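You operate a simulated robot arm through the tools that you are given. There is no shell and no other tool.

You are at the controls of a simulated robot arm. One attempt, no reset.

## Task
Key the blue frame tube with the grit on the ticket, fan running, and dust it off.
Fine: rub the black guide coat away; dust with the orange brush; pad and brush go back; sanding box switch off at the end. Where these are worked on the way, their far stop is far enough and under half their travel is too little: sanding box switch. What is to be rubbed or washed off counts as gone when no trace of it is left.

Only the result counts: the job must be done as asked and must still hold three seconds after the hand-in. Knocking over, shifting, dropping, spilling or breaking anything else fails it.

## Robot
A 7-joint arm with a two-finger parallel gripper, fixed in place. Base frame: the origin is on the floor under the middle of its stand, x ahead of it, y to its left, z up. Lengths are in mm, angles in degrees, forces in N, time in s.
It reaches about 1247 mm from its shoulder. Its first joint turns from -132.0 to 132.0 degrees. Payload 3.91 kg.
The tool frame sits at the grasp point between the pads (the TCP): z along the fingers, y along the line on which they close. The tips reach 30 mm beyond it. The gripper opens to 110 mm. The fingers are 20 mm wide and 10 mm thick; the gripper's body (48 by 112 mm) begins 55 mm behind the TCP.
Orientation is that of the tool frame in the base frame, as a unit quaternion [x, y, z, w]. With the fingers straight down and closing along the base's y, the tool's x points along the base's -x, its y along +y and its z along -z.

## Interface
- The arm moves only by the tool drive_tool. Its arguments are lists of equal length, an entry for each row: "travel": the shift along the tool's x, y, z in units of 30 mm (1.0 is 30 mm), a list of three; "dr": the turn, a rotation vector about the tool's x, y, z in units of 5 degrees (1.0 is 5 degrees), a list of three; "gripper": the finger opening in mm, from 0 to 110. In form: {"travel": [[dx, dy, dz], ...], "dr": [[ax, ay, az], ...], "gripper": [gripper, ...]}. A call has 1 to 20 rows; each row shifts and turns the commanded pose from where the row before left it, along the tool's axes as they then stand. A call with a number of a shift or a turn outside -1 to 1 is refused whole. Rows are played at 5 a second. More than 50 mm and 8.6 degrees between two rows, or a gripper value outside its range, and nothing of the call is played. A pose out of reach is approached as far as the arm can. The call stops where the force on the tool passes 40 N (or 10 N more than at its start, if that is more) or the arm is blocked; 0.2 s more then pass. The fingers move at their own pace (about 108 mm/s each) and stop on an object; they squeeze with about 37 N. The grip force told is the motor's: it shows also when the fingers shut on nothing. Time passes only in rows, and 0.2 s behind the last, so rows that do not move let the fingers close. The reply holds the time, the measured pose of the TCP, the force on the tool along the base axes, the opening and the grip force, in the units named above and with some noise, with the torque about the TCP (base axes, N m) and any sound that the robot's microphone picked up, and new pictures: "show" is both (left out), scene, wrist or none.
- Cameras (640 x 400 px; columns grow to the right, rows downward): "scene" is fixed at [400.4, 647.9, 1740.9]; the picture's right is [-0.70, -0.71, 0.00], its down [-0.56, 0.56, -0.61] and it looks along [0.43, -0.43, -0.79] (base axes); focal length 249 px, centre (320, 200). "wrist" rides on the gripper at [72, 17, -103] in the tool frame; the picture's right is [-0.23, 0.97, 0.00], its down [-0.76, -0.18, -0.62] and it looks along [-0.61, -0.14, 0.78] (tool axes); focal length 222 px, centre (320, 200). There is no depth. A picture from a camera that has moved, and an enlarged one, comes with that camera's place and axes in the base frame and with its lens.
- inspect(camera, box): a new picture of the part [left, top, right, bottom] of that camera's present view, enlarged. The clock stands still meanwhile.
- close_job(): hands the job in; it is judged then, once.

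Places have to be worked out from the pictures, the camera data and where the tool is seen. Open the gripper and draw the arm clear of the work before you hand the job in, unless the task says otherwise.

The tools are called after "Call:" as name(argument=value, ...) on one line, values as JSON. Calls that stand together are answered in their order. drive_tool: Moves the arm, as the interface text tells. Its arguments: {"type":"object","properties":{"travel":{"type":"array","items":{"type":"array","items":{"type":"number"}}},"dr":{"type":"array","items":{"type":"array","items":{"type":"number"}}},"gripper":{"type":"array","items":{"type":"number"}},"show":{"type":"string","enum":["both","scene","wrist","none"]}},"required":["travel","dr","gripper"]} The other tools are called the same way: inspect (camera, box) takes an enlarged picture of a part of a camera's view; close_job () hands the job in.

At the start:

```text
clock: 0.0
ee_pos: [657.9, 80.5, 1423.5]
orientation: [-0.001, 1.0, 0.0, -0.001]
wrist_force: [-0.5, -0.6, 0.2]
wrist_torque: [-0.02, -0.02, -0.01]
finger_gap: 110.0
grip_force: 0.0
```

scene: 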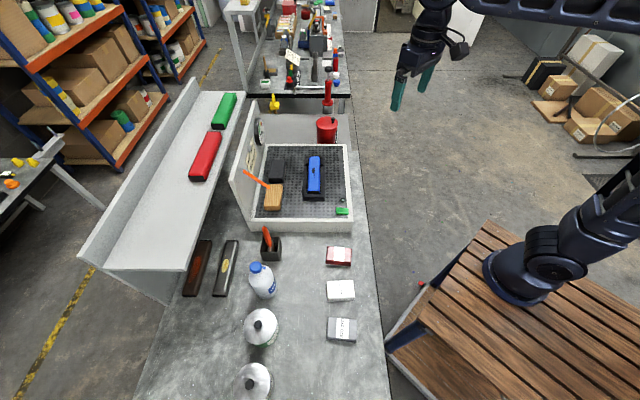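
wrist: 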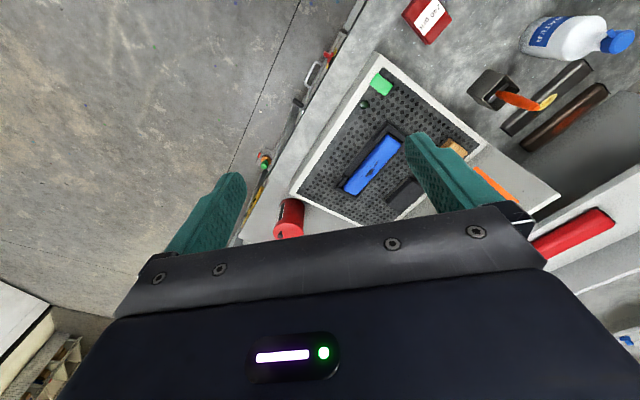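

I start by looking closely at the work area, the pads and the ticket before moving.

Call:
inspect(camera="scene", box=[220, 80, 380, 240])

Call:
inspect(camera="scene", box=[160, 220, 380, 360])

Call:
inspect(camera="scene", box=[240, 0, 360, 100])

Call:
inspect(camera="wrist", box=[260, 40, 480, 240])

Call:
inspect(camera="wrist", box=[380, 0, 640, 160])

```text
2.50 times, centred on (300, 160) of scene
camera zoom: at [400.4, 647.9, 1740.9], right [-0.7, -0.71, 0.0], down [-0.56, 0.56, -0.61], along [0.43, -0.43, -0.79], focal length 623 px, centre (370, 300)
```

zoom: 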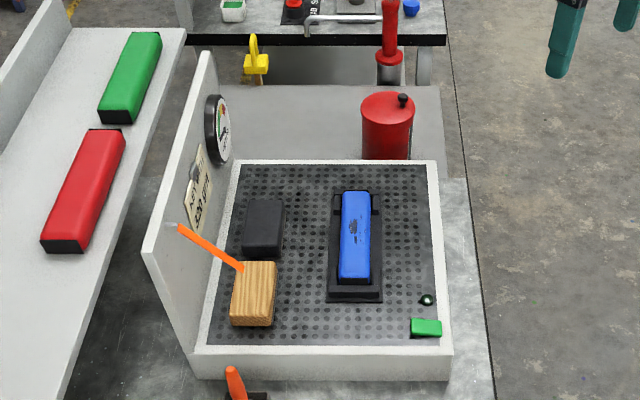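

```text
2.86 times, centred on (270, 290) of scene
camera zoom: at [400.4, 647.9, 1740.9], right [-0.7, -0.71, 0.0], down [-0.56, 0.56, -0.61], along [0.43, -0.43, -0.79], focal length 712 px, centre (463, -57)
```

zoom: 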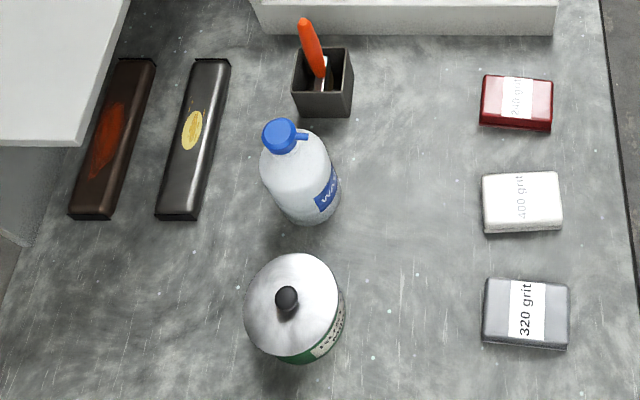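

```text
4.00 times, centred on (300, 50) of scene
camera zoom: at [400.4, 647.9, 1740.9], right [-0.7, -0.71, 0.0], down [-0.56, 0.56, -0.61], along [0.43, -0.43, -0.79], focal length 997 px, centre (400, 800)
```

zoom: 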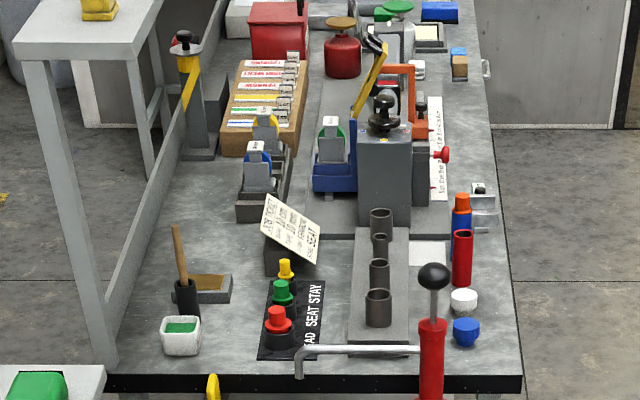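

```text
2.00 times, centred on (370, 140) of wrist
camera zoom: at [585.2, 98.1, 1525.7], right [0.23, 0.97, 0.0], down [0.76, -0.18, 0.62], along [0.61, -0.14, -0.78], focal length 444 px, centre (220, 320)
```

zoom: 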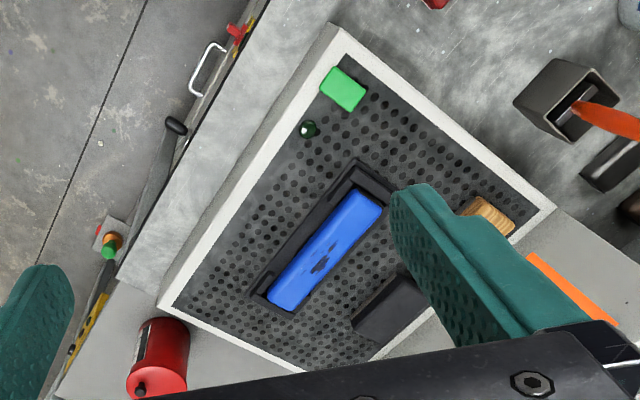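

```text
2.46 times, centred on (510, 80) of wrist
camera zoom: at [585.2, 98.1, 1525.7], right [0.23, 0.97, 0.0], down [0.76, -0.18, 0.62], along [0.61, -0.14, -0.78], focal length 547 px, centre (-148, 495)
```

zoom: 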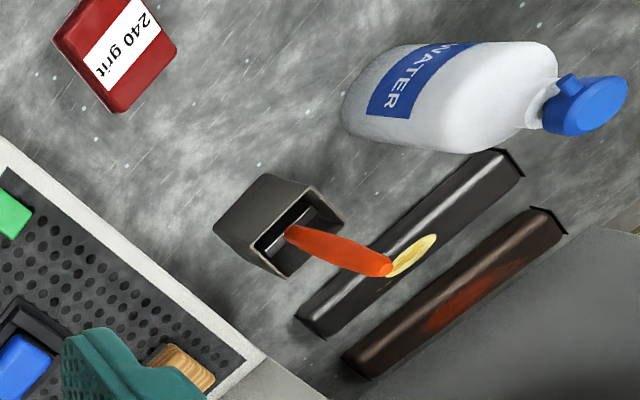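

The ticket seems to be on the sanding box's back panel next to a gauge. I zoom in on it, and on the green switch.

Call:
inspect(camera="scene", box=[250, 130, 282, 176])

Call:
inspect(camera="scene", box=[236, 110, 286, 176])

Call:
inspect(camera="wrist", box=[340, 50, 420, 120])

Call:
inspect(camera="scene", box=[320, 185, 360, 225])

Call:
inspect(camera="scene", box=[290, 145, 340, 210])

```text
8.70 times, centred on (266, 153) of scene
camera zoom: at [400.4, 647.9, 1740.9], right [-0.7, -0.71, 0.0], down [-0.56, 0.56, -0.61], along [0.43, -0.43, -0.79], focal length 2168 px, centre (790, 609)
```

zoom: 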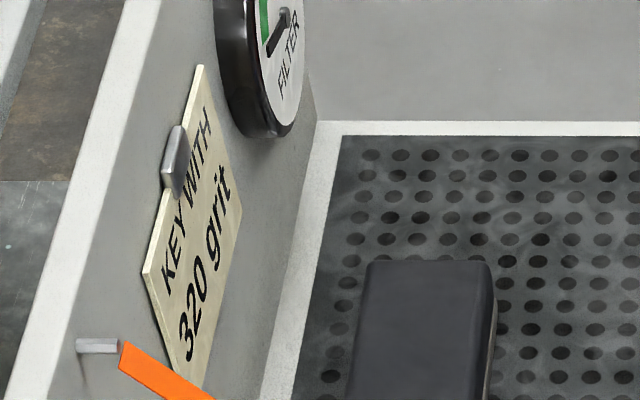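

```text
6.06 times, centred on (261, 143) of scene
camera zoom: at [400.4, 647.9, 1740.9], right [-0.7, -0.71, 0.0], down [-0.56, 0.56, -0.61], along [0.43, -0.43, -0.79], focal length 1511 px, centre (678, 546)
```

zoom: 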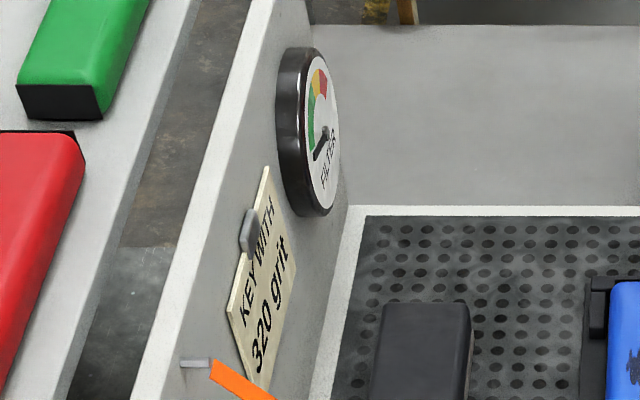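

```text
5.71 times, centred on (380, 85) of wrist
camera zoom: at [585.2, 98.1, 1525.7], right [0.23, 0.97, 0.0], down [0.76, -0.18, 0.62], along [0.61, -0.14, -0.78], focal length 1269 px, centre (-23, 857)
```

zoom: 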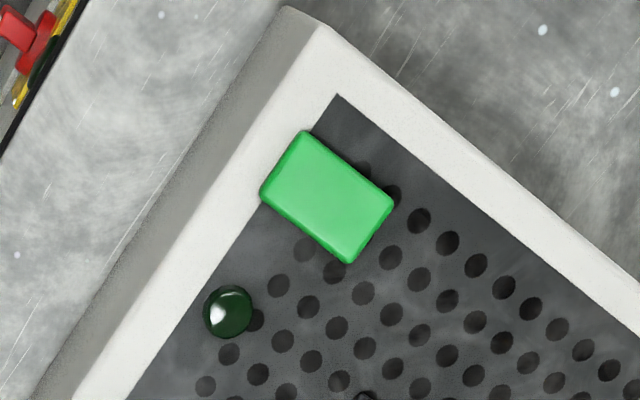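

```text
10.00 times, centred on (340, 205) of scene
camera zoom: at [400.4, 647.9, 1740.9], right [-0.7, -0.71, 0.0], down [-0.56, 0.56, -0.61], along [0.43, -0.43, -0.79], focal length 2493 px, centre (120, 150)
```

zoom: 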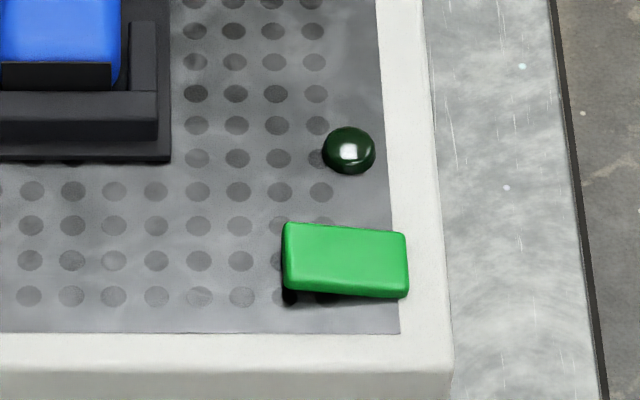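

```text
6.15 times, centred on (315, 178) of scene
camera zoom: at [400.4, 647.9, 1740.9], right [-0.7, -0.71, 0.0], down [-0.56, 0.56, -0.61], along [0.43, -0.43, -0.79], focal length 1534 px, centre (351, 338)
```

zoom: 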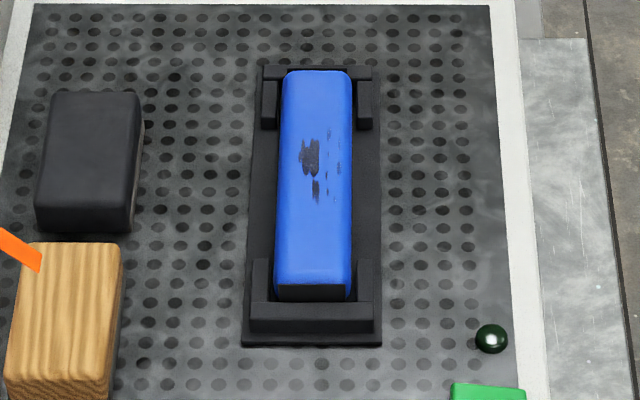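

The ticket says 320 grit, which is the grey pad at about (458, 497, 910). The green switch is near (721, 209, 976) and the tube top near (912, 169, 1000). I move down and turn the wrist −45° to get a closer look at the switch from the robot side.

Call:
drive_tool(travel=[[0.207, 0.165, 0.912], [0.207, 0.165, 0.912], [0.207, 0.165, 0.912], [0.207, 0.165, 0.912], [0.207, 0.165, 0.912], [0.207, 0.165, 0.912], [0.207, 0.165, 0.912], [0.207, 0.165, 0.912], [0.207, 0.165, 0.912], [0.207, 0.165, 0.912], [0, 0, 0], [0, 0, 0], [0, 0, 0], [0, 0, 0], [0, 0, 0], [0, 0, 0], [0, 0, 0], [0, 0, 0], [0, 0, 0]], dr=[[0, 0, 0], [0, 0, 0], [0, 0, 0], [0, 0, 0], [0, 0, 0], [0, 0, 0], [0, 0, 0], [0, 0, 0], [0, 0, 0], [0, 0, 0], [0, 0, -1], [0, 0, -1], [0, 0, -1], [0, 0, -1], [0, 0, -1], [0, 0, -1], [0, 0, -1], [0, 0, -1], [0, 0, -1]], gripper=[110, 110, 110, 110, 110, 110, 110, 110, 110, 110, 110, 110, 110, 110, 110, 110, 110, 110, 110])

```text
clock: 4.0
ee_pos: [595.7, 131.3, 1147.6]
orientation: [-0.383, 0.924, 0.0, 0.0]
wrist_force: [-0.9, 0.3, 0.3]
wrist_torque: [-0.03, 0.0, 0.05]
finger_gap: 109.9
grip_force: 0.1
camera wrist: at [532.2, 91.8, 1251.5], right [-0.53, 0.85, 0.0], down [0.66, 0.41, 0.62], along [0.53, 0.33, -0.78], focal length 222 px, centre (320, 200)
```

scene: 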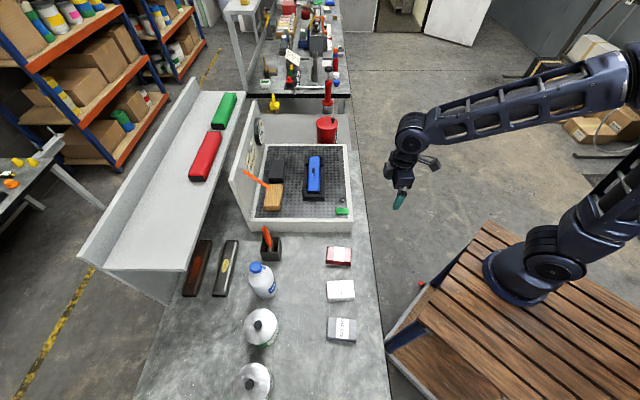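
wrist: 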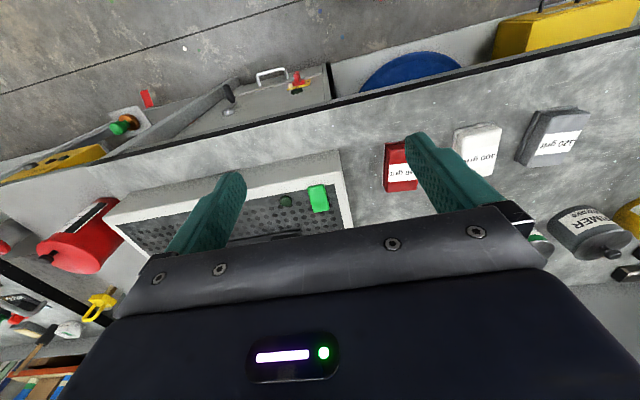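

The switch is visible in the wrist picture at about (317,198). I zoom in on it and on the pads from here.

Call:
inspect(camera="wrist", box=[260, 170, 350, 225])

Call:
inspect(camera="wrist", box=[370, 90, 610, 240])

Call:
inspect(camera="scene", box=[250, 220, 290, 270])

```text
7.11 times, centred on (305, 198) of wrist
camera zoom: at [532.2, 91.8, 1251.5], right [-0.53, 0.85, 0.0], down [0.66, 0.41, 0.62], along [0.53, 0.33, -0.78], focal length 1580 px, centre (427, 218)
```

zoom: 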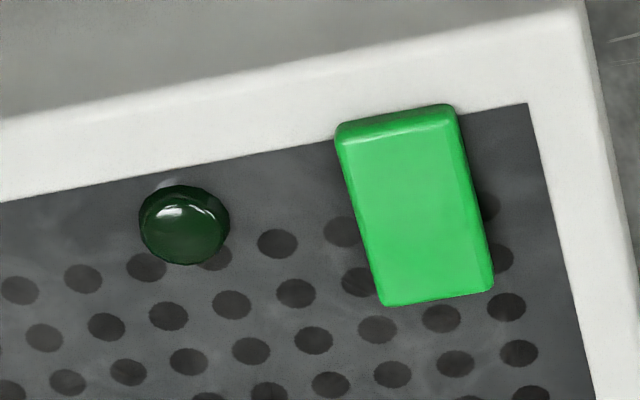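

```text
2.67 times, centred on (490, 165) of wrist
camera zoom: at [532.2, 91.8, 1251.5], right [-0.53, 0.85, 0.0], down [0.66, 0.41, 0.62], along [0.53, 0.33, -0.78], focal length 592 px, centre (-133, 293)
```

zoom: 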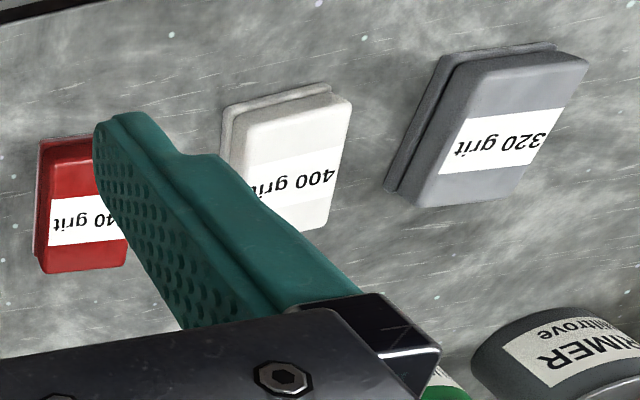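

```text
8.00 times, centred on (270, 245) of scene
camera zoom: at [400.4, 647.9, 1740.9], right [-0.7, -0.71, 0.0], down [-0.56, 0.56, -0.61], along [0.43, -0.43, -0.79], focal length 1994 px, centre (720, -160)
```

zoom: 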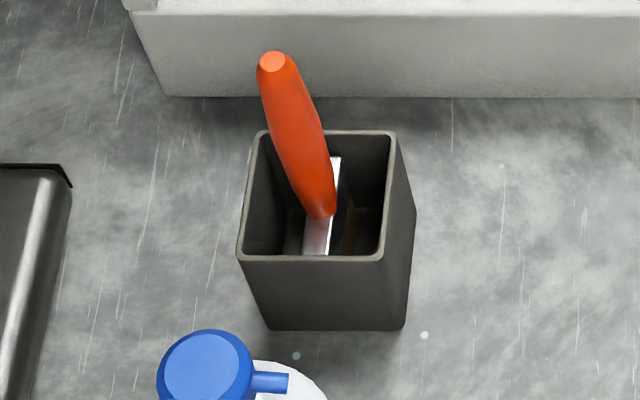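

I zoom further into the rocker to judge its tilt.

Call:
inspect(camera="scene", box=[332, 203, 354, 219])

Call:
inspect(camera="wrist", box=[300, 180, 340, 216])

Call:
inspect(camera="scene", box=[325, 312, 362, 346])

```text
16.00 times, centred on (343, 211) of scene
camera zoom: at [400.4, 647.9, 1740.9], right [-0.7, -0.71, 0.0], down [-0.56, 0.56, -0.61], along [0.43, -0.43, -0.79], focal length 3988 px, centre (-48, 24)
```

zoom: 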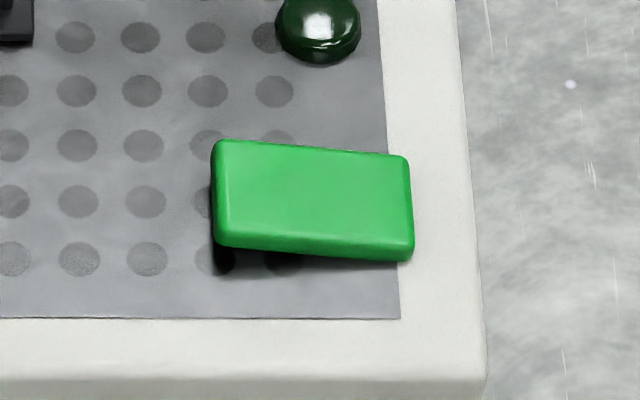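

```text
11.11 times, centred on (320, 198) of wrist
camera zoom: at [532.2, 91.8, 1251.5], right [-0.53, 0.85, 0.0], down [0.66, 0.41, 0.62], along [0.53, 0.33, -0.78], focal length 2468 px, centre (320, 222)
```

zoom: 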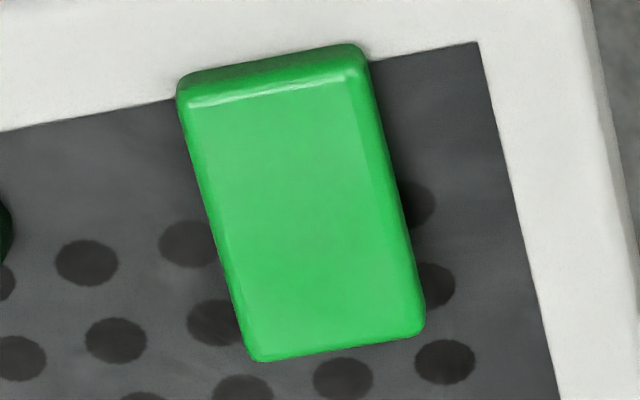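

```text
11.76 times, centred on (344, 329) of scene
camera zoom: at [400.4, 647.9, 1740.9], right [-0.7, -0.71, 0.0], down [-0.56, 0.56, -0.61], along [0.43, -0.43, -0.79], focal length 2933 px, centre (44, -1318)
```

zoom: 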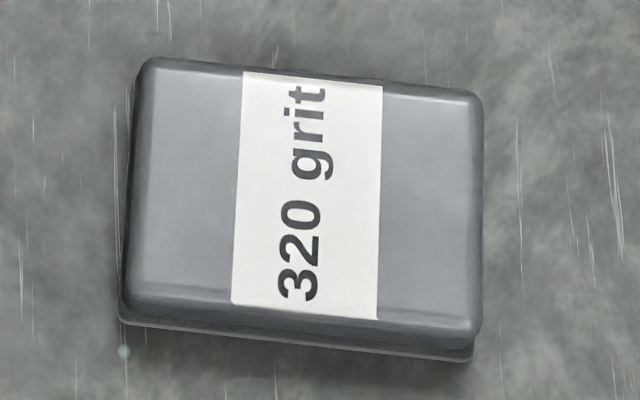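

The rocker's end away from the robot is raised, at about (735, 222, 979); the robot-side end is at about (706, 192, 969). I close the fingers and hover above the raised end.

Call:
drive_tool(travel=[[-0.903, -0.191, 0.653], [-0.903, -0.191, 0.653], [-0.903, -0.191, 0.653], [-0.903, -0.191, 0.653], [-0.903, -0.191, 0.653], [-0.903, -0.191, 0.653], [0, 0, 0]], dr=[[0, 0, 0], [0, 0, 0], [0, 0, 0], [0, 0, 0], [0, 0, 0], [0, 0, 0], [0, 0, 0]], gripper=[80, 40, 0, 0, 0, 0, 0])

Call:
inspect(camera="scene", box=[310, 180, 374, 220])

Call:
inspect(camera="wrist", box=[270, 100, 370, 200])

```text
clock: 5.6
ee_pos: [736.4, 222.9, 1031.2]
orientation: [-0.383, 0.924, 0.0, 0.0]
wrist_force: [-0.2, -0.1, 0.5]
wrist_torque: [-0.04, -0.05, 0.03]
finger_gap: 0.0
grip_force: 37.0
camera wrist: at [671.7, 183.1, 1134.6], right [-0.53, 0.85, 0.0], down [0.66, 0.41, 0.62], along [0.53, 0.33, -0.78], focal length 222 px, centre (320, 200)
```

scene: 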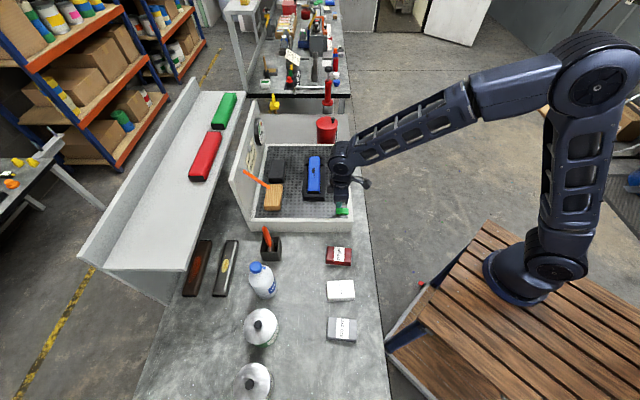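
wrist: 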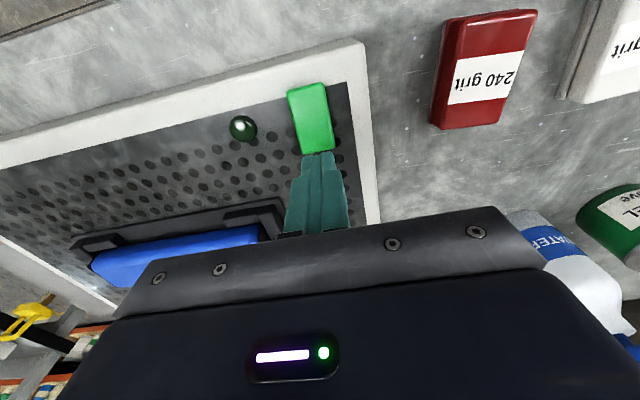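

```text
10.00 times, centred on (342, 200) of scene
camera zoom: at [400.4, 647.9, 1740.9], right [-0.7, -0.71, 0.0], down [-0.56, 0.56, -0.61], along [0.43, -0.43, -0.79], focal length 2493 px, centre (100, 200)
```

zoom: 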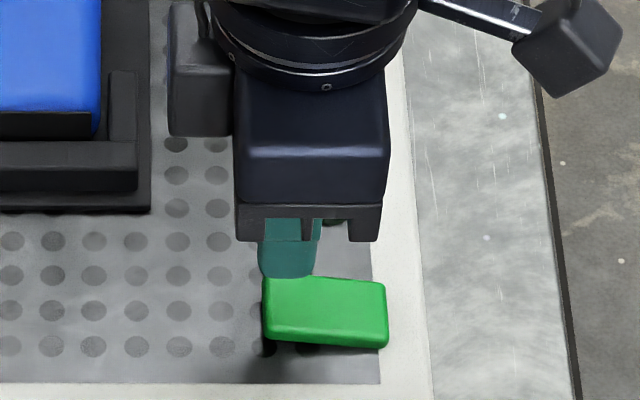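

```text
4.00 times, centred on (320, 150) of wrist
camera zoom: at [671.7, 183.1, 1134.6], right [-0.53, 0.85, 0.0], down [0.66, 0.41, 0.62], along [0.53, 0.33, -0.78], focal length 888 px, centre (320, 400)
```

zoom: 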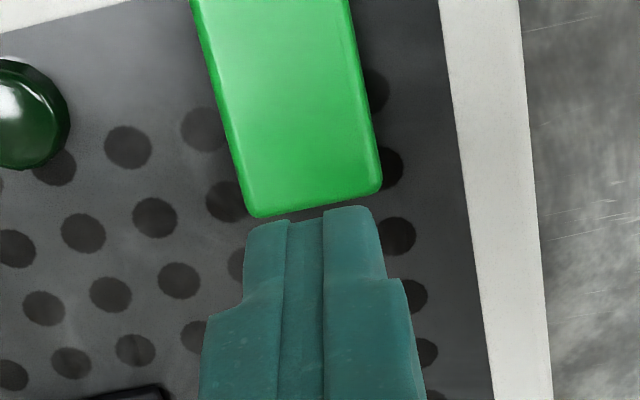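

The fingertips sit centred on the raised end. I press down in small steps, stopping if the force rises.

Call:
drive_tool(travel=[[0, 0, 0.2], [0, 0, 0.2], [0, 0, 0.2], [0, 0, 0.1], [0, 0, 0.1], [0, 0, 0.1], [0, 0, 0.067], [0, 0, 0.067], [0, 0, 0]], dr=[[0, 0, 0], [0, 0, 0], [0, 0, 0], [0, 0, 0], [0, 0, 0], [0, 0, 0], [0, 0, 0], [0, 0, 0], [0, 0, 0]], gripper=[0, 0, 0, 0, 0, 0, 0, 0, 0])

Call:
inspect(camera="scene", box=[310, 180, 374, 220])

Call:
inspect(camera="wrist", box=[220, 60, 380, 160])

```text
clock: 7.6
ee_pos: [734.8, 221.7, 999.4]
orientation: [-0.383, 0.924, 0.0, 0.0]
wrist_force: [0.3, 0.5, -0.2]
wrist_torque: [0.03, 0.0, -0.02]
finger_gap: 0.1
grip_force: 36.8
camera wrist: at [671.7, 182.9, 1103.1], right [-0.53, 0.85, 0.0], down [0.66, 0.41, 0.62], along [0.53, 0.33, -0.78], focal length 222 px, centre (320, 200)
```

scene: 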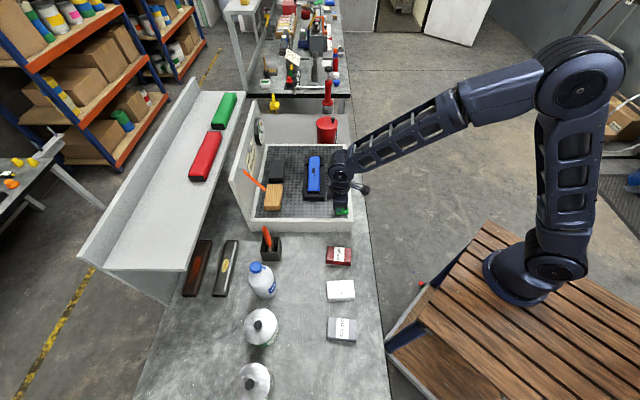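
wrist: 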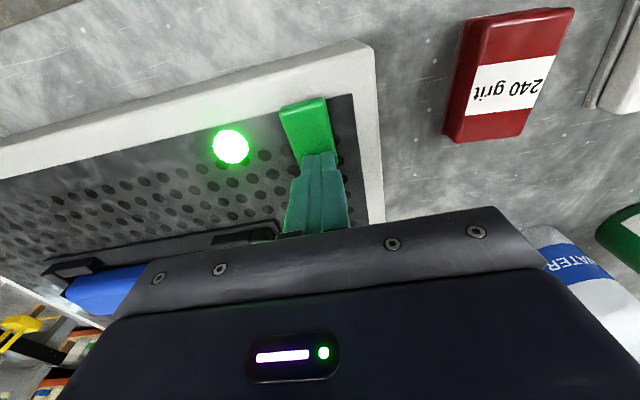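

```text
10.00 times, centred on (342, 200) of scene
camera zoom: at [400.4, 647.9, 1740.9], right [-0.7, -0.71, 0.0], down [-0.56, 0.56, -0.61], along [0.43, -0.43, -0.79], focal length 2493 px, centre (100, 200)
```

zoom: 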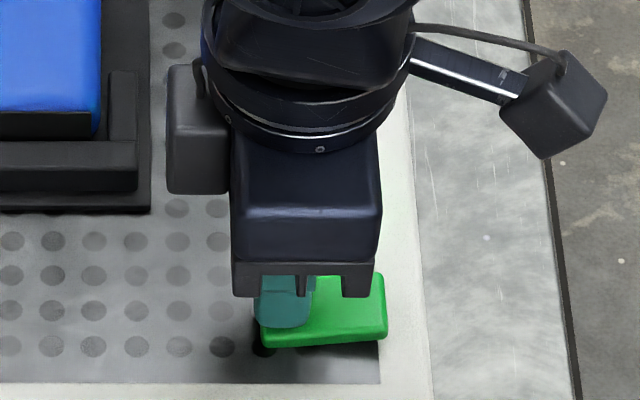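

```text
4.00 times, centred on (300, 110) of wrist
camera zoom: at [671.7, 182.9, 1103.1], right [-0.53, 0.85, 0.0], down [0.66, 0.41, 0.62], along [0.53, 0.33, -0.78], focal length 888 px, centre (400, 560)
```

zoom: 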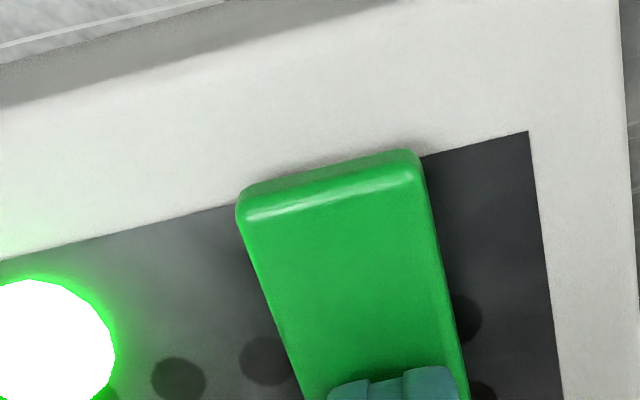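

The lamp lit and the rocker has flipped. I press a couple of millimetres more to reach the stop, then lift clear.

Call:
drive_tool(travel=[[0, 0, 0.05], [0, 0, 0.05], [0, 0, 0.05], [0, 0, 0]], dr=[[0, 0, 0], [0, 0, 0], [0, 0, 0], [0, 0, 0]], gripper=[0, 0, 0, 0], show="none")

```text
clock: 8.3
ee_pos: [736.9, 222.7, 998.5]
orientation: [-0.383, 0.924, 0.0, 0.003]
wrist_force: [0.5, 1.0, 7.5]
wrist_torque: [-0.04, 0.02, 0.1]
finger_gap: 0.1
grip_force: 36.9
stopped in row 3: the force on the tool passed its limit at 45 N (the readings are from after the stop); the commanded pose is now the measured one
```

The far stop is reached (force spiked at 45 N). I lift off and check the switch and lamp.

Call:
drive_tool(travel=[[0, 0, -0.3], [0, 0, -1], [0, 0, -1], [0, 0, -1], [0, 0, -1], [0, 0, 0]], dr=[[0, 0, 0], [0, 0, 0], [0, 0, 0], [0, 0, 0], [0, 0, 0], [0, 0, 0]], gripper=[0, 0, 0, 0, 0, 0])

Call:
inspect(camera="scene", box=[230, 150, 360, 230])

Call:
inspect(camera="wrist", box=[220, 60, 380, 160])

```text
clock: 9.7
ee_pos: [737.0, 222.3, 1127.5]
orientation: [-0.383, 0.924, 0.0, 0.002]
wrist_force: [0.1, 0.5, -1.0]
wrist_torque: [0.0, 0.01, 0.01]
finger_gap: 0.0
grip_force: 37.3
camera wrist: at [672.4, 183.1, 1231.1], right [-0.53, 0.85, 0.0], down [0.66, 0.41, 0.63], along [0.53, 0.33, -0.78], focal length 222 px, centre (320, 200)
```

scene: 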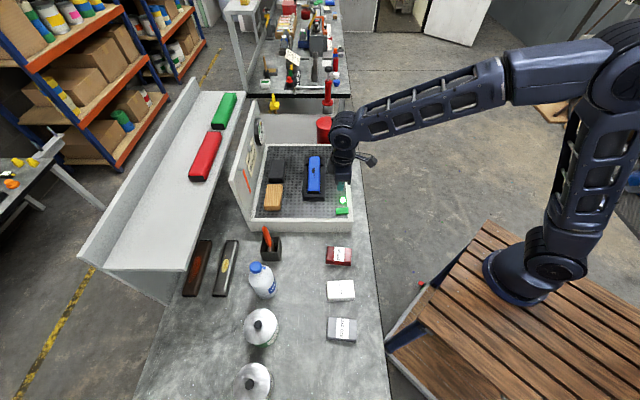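
wrist: 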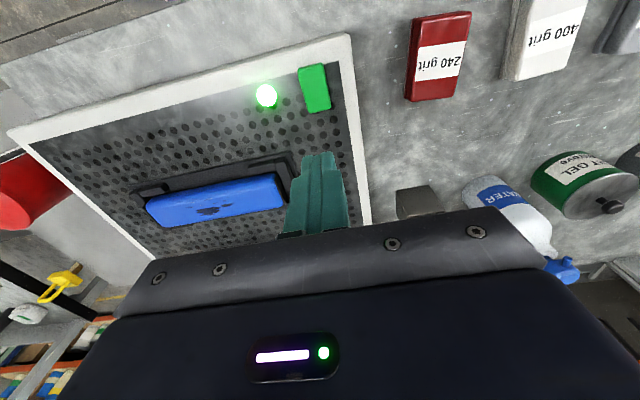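

```text
4.92 times, centred on (295, 190) of scene
camera zoom: at [400.4, 647.9, 1740.9], right [-0.7, -0.71, 0.0], down [-0.56, 0.56, -0.61], along [0.43, -0.43, -0.79], focal length 1227 px, centre (443, 249)
```

zoom: 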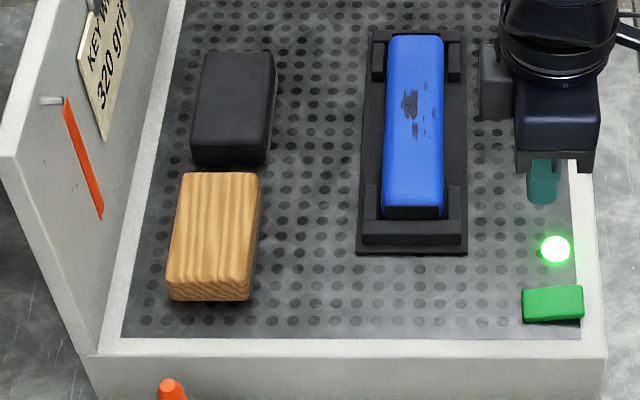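

```text
4.00 times, centred on (300, 110) of wrist
camera zoom: at [672.4, 183.1, 1231.1], right [-0.53, 0.85, 0.0], down [0.66, 0.41, 0.63], along [0.53, 0.33, -0.78], focal length 888 px, centre (400, 560)
```

zoom: 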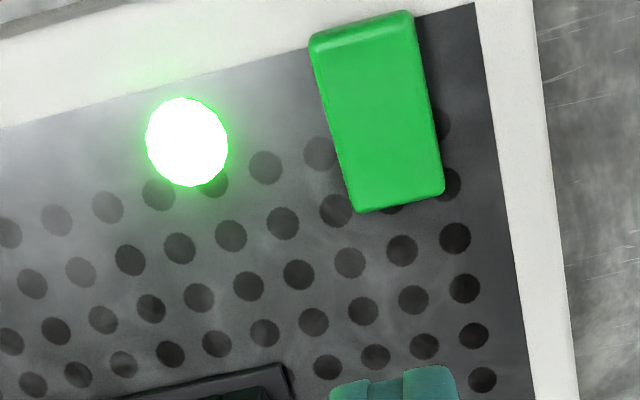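

The rocker is on, the lamp lit, and the streamer is now pulled down, so the fan runs. Next I move over the 320 pad with the fingers open.

Call:
drive_tool(travel=[[0.007, 0.932, 0.161], [0.007, 0.932, 0.161], [0.007, 0.932, 0.161], [0.007, 0.932, 0.161], [0.007, 0.932, 0.161], [0.007, 0.932, 0.161], [0.007, 0.932, 0.161], [0.007, 0.932, 0.161], [0.007, 0.932, 0.161], [0.007, 0.932, 0.161], [0.007, 0.932, 0.161], [0.007, 0.932, 0.161], [0.007, 0.932, 0.161], [0.007, 0.932, 0.161], [0, 0, 0]], dr=[[0, 0, 0], [0, 0, 0], [0, 0, 0], [0, 0, 0], [0, 0, 0], [0, 0, 0], [0, 0, 0], [0, 0, 0], [0, 0, 0], [0, 0, 0], [0, 0, 0], [0, 0, 0], [0, 0, 0], [0, 0, 0], [0, 0, 0]], gripper=[0, 0, 0, 0, 20, 40, 60, 80, 100, 110, 110, 110, 110, 110, 110])

Call:
inspect(camera="wrist", box=[240, 60, 400, 180])

Call:
inspect(camera="scene", box=[300, 290, 380, 350])

```text
clock: 12.9
ee_pos: [456.5, 497.1, 1060.8]
orientation: [-0.383, 0.924, 0.0, 0.002]
wrist_force: [-0.2, -0.3, -0.1]
wrist_torque: [0.0, 0.02, -0.03]
finger_gap: 110.3
grip_force: 0.0
camera wrist: at [392.3, 457.6, 1164.1], right [-0.53, 0.85, 0.0], down [0.66, 0.41, 0.63], along [0.53, 0.33, -0.78], focal length 222 px, centre (320, 200)
```

scene: 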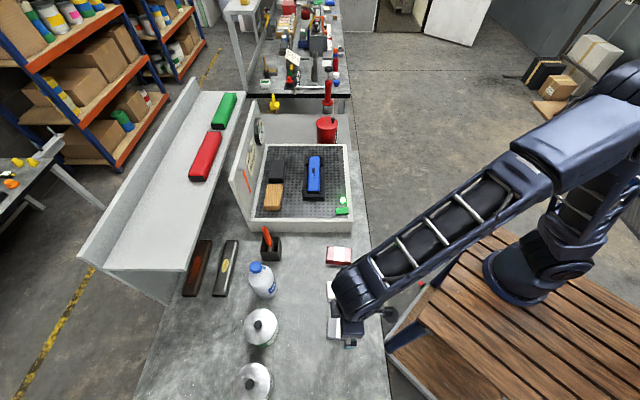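
wrist: 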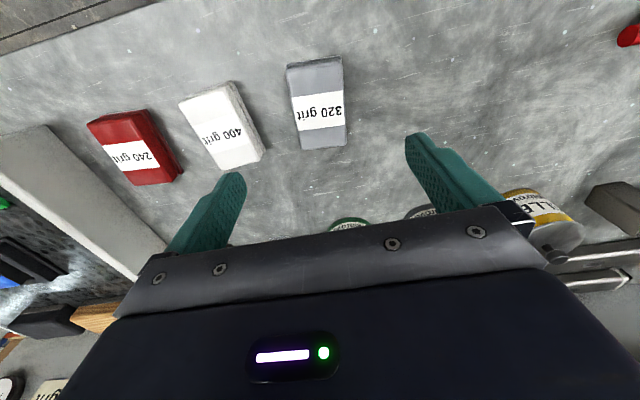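

```text
3.33 times, centred on (320, 120) of wrist
camera zoom: at [392.3, 457.6, 1164.1], right [-0.53, 0.85, 0.0], down [0.66, 0.41, 0.63], along [0.53, 0.33, -0.78], focal length 740 px, centre (320, 467)
```

zoom: 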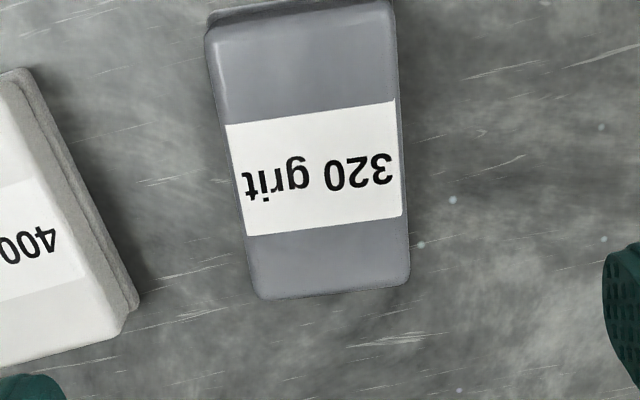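

```text
6.67 times, centred on (340, 320) of scene
camera zoom: at [400.4, 647.9, 1740.9], right [-0.7, -0.71, 0.0], down [-0.56, 0.56, -0.61], along [0.43, -0.43, -0.79], focal length 1662 px, centre (187, -600)
```

zoom: 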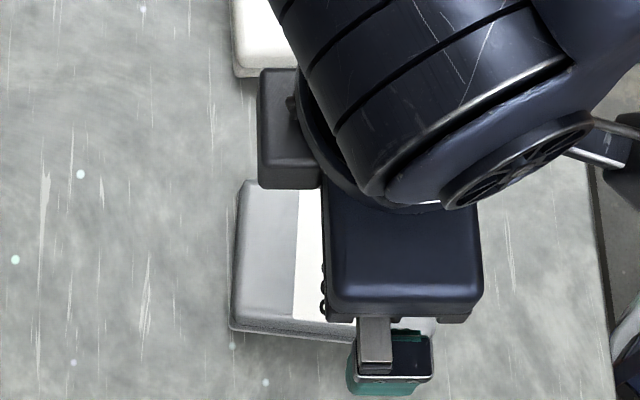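

The pad's long axis lies at about 38.5° from base x, its centre at about (456, 496), top near z 920, bench about 888. I turn +6.5° about the tool axis and descend with open fingers around it.

Call:
drive_tool(travel=[[0, 0, 0], [0, 0, 0], [0, 0, 0.8], [0, 0, 0.8], [0, 0, 0.8], [0, 0, 0.8], [0, 0, 0.6], [0, 0, 0]], dr=[[0, 0, 0.65], [0, 0, 0.65], [0, 0, 0], [0, 0, 0], [0, 0, 0], [0, 0, 0], [0, 0, 0], [0, 0, 0]], gripper=[110, 110, 110, 110, 110, 110, 110, 110])

Call:
inspect(camera="wrist", box=[200, 80, 440, 230])

Call:
inspect(camera="scene", box=[310, 300, 380, 350])

```text
clock: 14.7
ee_pos: [457.8, 497.8, 945.8]
orientation: [-0.33, 0.944, 0.0, 0.001]
wrist_force: [0.3, -0.1, 0.5]
wrist_torque: [-0.01, 0.01, 0.02]
finger_gap: 110.1
grip_force: 0.1
camera wrist: at [389.4, 465.4, 1049.5], right [-0.43, 0.9, 0.0], down [0.7, 0.33, 0.63], along [0.57, 0.27, -0.78], focal length 222 px, centre (320, 200)
```

scene: 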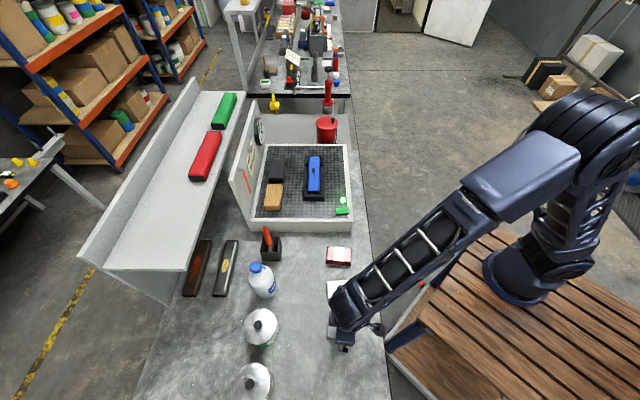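
wrist: 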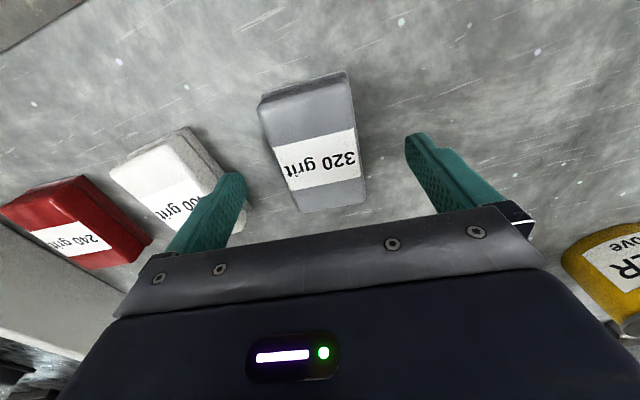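

```text
2.67 times, centred on (320, 155) of wrist
camera zoom: at [389.4, 465.4, 1049.5], right [-0.43, 0.9, 0.0], down [0.7, 0.33, 0.63], along [0.57, 0.27, -0.78], focal length 592 px, centre (320, 320)
```

zoom: 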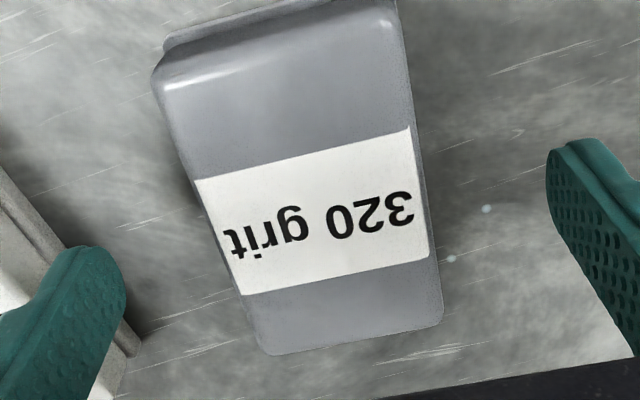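

```text
8.00 times, centred on (345, 325) of scene
camera zoom: at [400.4, 647.9, 1740.9], right [-0.7, -0.71, 0.0], down [-0.56, 0.56, -0.61], along [0.43, -0.43, -0.79], focal length 1994 px, centre (120, -800)
```

zoom: 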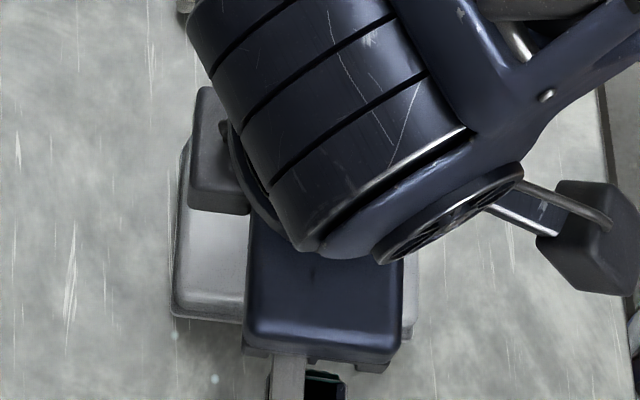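

The fingers straddle the pad well centred and aligned within about 1°. I narrow the fingers to 84 mm, lower 18 mm so the tips sit about 10 mm above the bench, then close.

Call:
drive_tool(travel=[[0, 0, 0], [0, 0, 0.2], [0, 0, 0.2], [0, 0, 0.2], [0, 0, 0]], dr=[[0, 0, 0], [0, 0, 0], [0, 0, 0], [0, 0, 0], [0, 0, 0]], gripper=[84, 84, 84, 84, 84])

Call:
inspect(camera="wrist", box=[200, 80, 440, 230])

```text
clock: 15.9
ee_pos: [456.0, 497.6, 928.4]
orientation: [-0.329, 0.944, -0.001, 0.002]
wrist_force: [0.4, 0.6, 0.2]
wrist_torque: [0.01, -0.01, 0.01]
finger_gap: 84.2
grip_force: 0.1
camera wrist: at [388.9, 465.7, 1031.4], right [-0.43, 0.9, 0.0], down [0.7, 0.33, 0.63], along [0.57, 0.27, -0.78], focal length 222 px, centre (320, 200)
```

scene: 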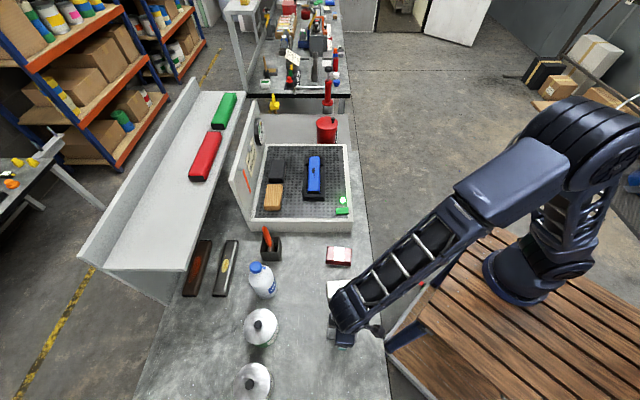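
wrist: 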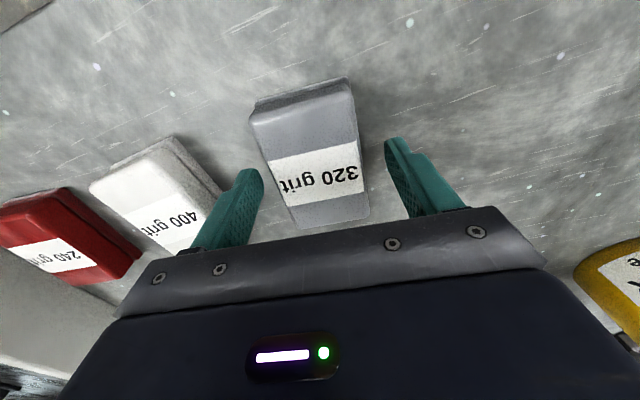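

```text
2.67 times, centred on (320, 155) of wrist
camera zoom: at [388.9, 465.7, 1031.4], right [-0.43, 0.9, 0.0], down [0.7, 0.33, 0.63], along [0.57, 0.27, -0.78], focal length 592 px, centre (320, 320)
```

zoom: 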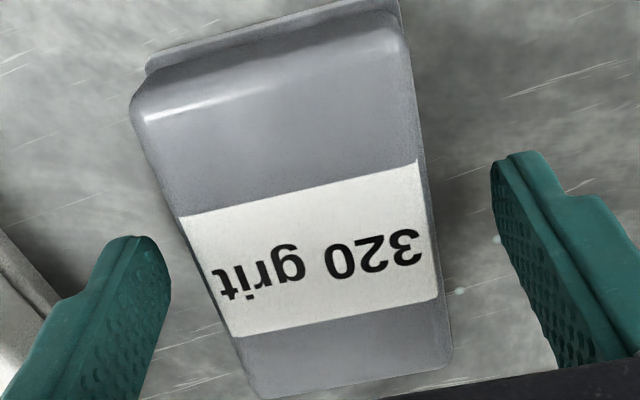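

Fingers are lined up with the pad's long faces. I close on it.

Call:
drive_tool(travel=[[0, 0, 0], [0, 0, 0], [0, 0, 0]], dr=[[0, 0, 0], [0, 0, 0], [0, 0, 0]], gripper=[50, 40, 40])

Call:
inspect(camera="wrist", box=[200, 80, 440, 230])

```text
clock: 16.7
ee_pos: [455.6, 498.2, 928.0]
orientation: [-0.33, 0.944, 0.0, 0.003]
wrist_force: [1.2, 0.5, 0.8]
wrist_torque: [0.01, 0.01, 0.03]
finger_gap: 58.9
grip_force: 37.0
camera wrist: at [389.0, 465.7, 1031.4], right [-0.43, 0.9, 0.0], down [0.7, 0.33, 0.63], along [0.57, 0.27, -0.78], focal length 222 px, centre (320, 200)
```

scene: 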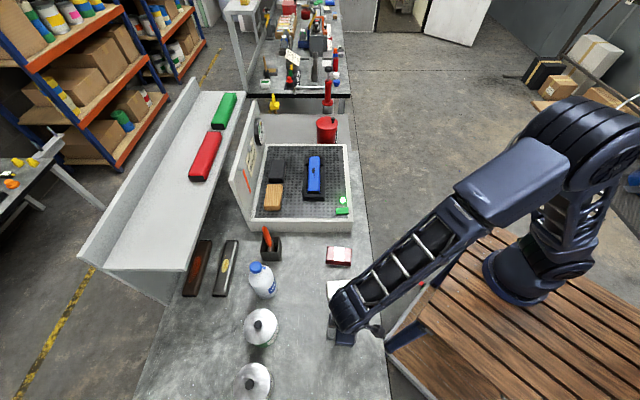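
wrist: 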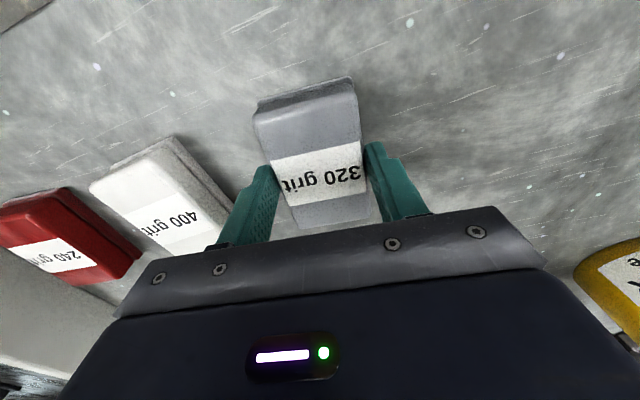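

```text
2.67 times, centred on (320, 155) of wrist
camera zoom: at [389.0, 465.7, 1031.4], right [-0.43, 0.9, 0.0], down [0.7, 0.33, 0.63], along [0.57, 0.27, -0.78], focal length 592 px, centre (320, 320)
```

zoom: 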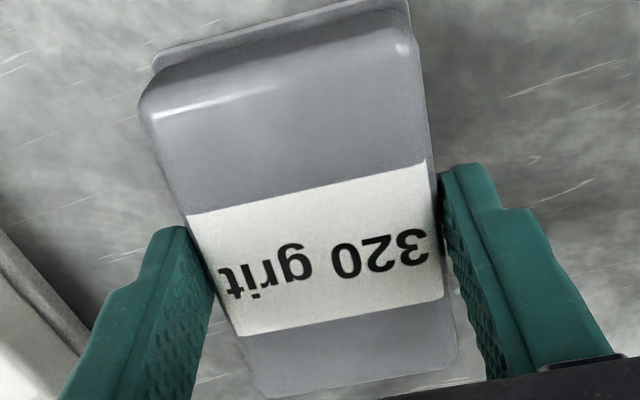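

Gripped at 59 mm. I lift the pad straight up and look at it.

Call:
drive_tool(travel=[[0, 0, -0.3], [0, 0, -0.6], [0, 0, -0.95], [0, 0, -0.95], [0, 0, -0.95], [0, 0, -0.95], [0, 0, -0.95], [0, 0, -0.95], [0, 0, 0]], dr=[[0, 0, 0], [0, 0, 0], [0, 0, 0], [0, 0, 0], [0, 0, 0], [0, 0, 0], [0, 0, -0.65], [0, 0, -0.65], [0, 0, 0]], gripper=[40, 40, 40, 40, 40, 40, 40, 40, 40])

Call:
inspect(camera="scene", box=[310, 230, 420, 320])

```text
clock: 18.7
ee_pos: [457.2, 497.8, 1123.0]
orientation: [-0.383, 0.924, 0.0, 0.002]
wrist_force: [-0.1, 0.0, -0.4]
wrist_torque: [0.03, 0.02, -0.01]
finger_gap: 40.0
grip_force: 0.0
camera wrist: at [392.3, 458.0, 1228.2], right [-0.53, 0.85, 0.0], down [0.66, 0.41, 0.63], along [0.53, 0.33, -0.78], focal length 222 px, centre (320, 200)
```

scene: 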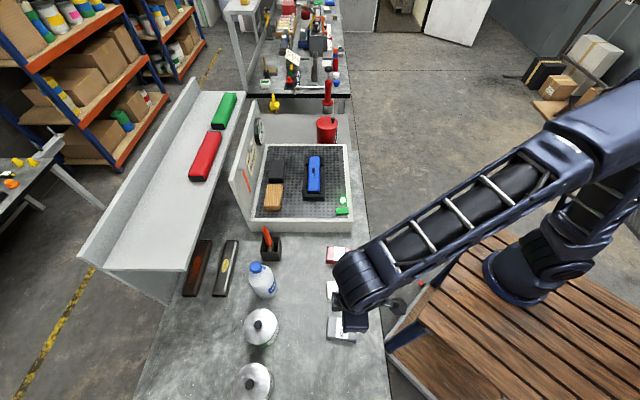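
wrist: 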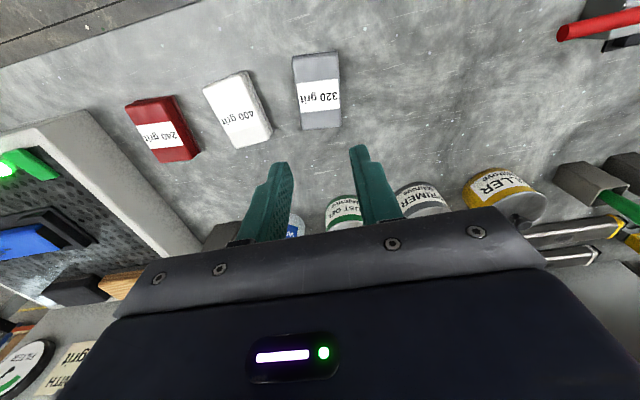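

```text
4.44 times, centred on (365, 275) of scene
camera zoom: at [400.4, 647.9, 1740.9], right [-0.7, -0.71, 0.0], down [-0.56, 0.56, -0.61], along [0.43, -0.43, -0.79], focal length 1108 px, centre (120, -133)
```

zoom: 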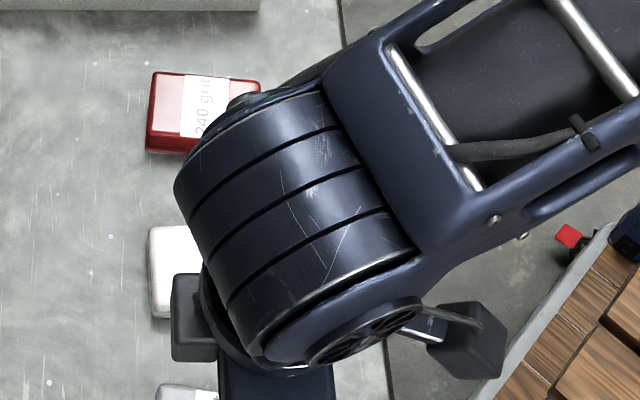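

The fingers slipped off the rounded top and the pad stayed on the bench. I check where it lies now, then grip it lower.

Call:
inspect(camera="wrist", box=[240, 40, 400, 140])

Call:
inspect(camera="scene", box=[325, 312, 362, 346])

```text
4.00 times, centred on (320, 90) of wrist
camera zoom: at [392.3, 458.0, 1228.2], right [-0.53, 0.85, 0.0], down [0.66, 0.41, 0.63], along [0.53, 0.33, -0.78], focal length 888 px, centre (320, 640)
```

zoom: 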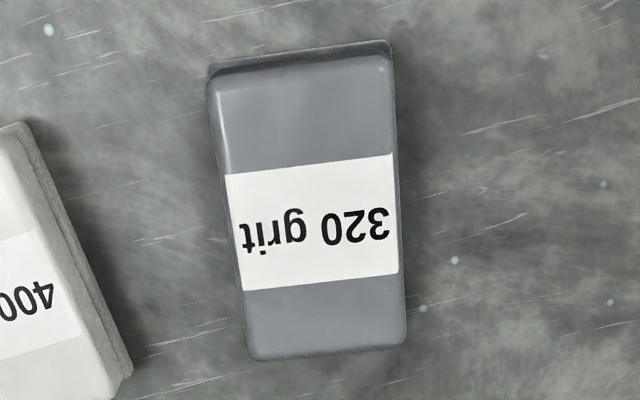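

```text
11.76 times, centred on (344, 329) of scene
camera zoom: at [400.4, 647.9, 1740.9], right [-0.7, -0.71, 0.0], down [-0.56, 0.56, -0.61], along [0.43, -0.43, -0.79], focal length 2933 px, centre (44, -1318)
```

zoom: 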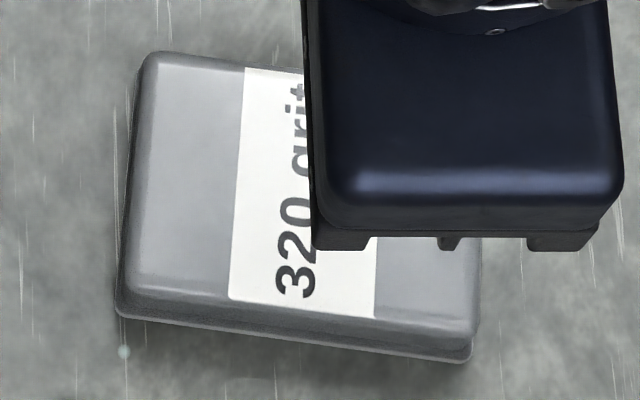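

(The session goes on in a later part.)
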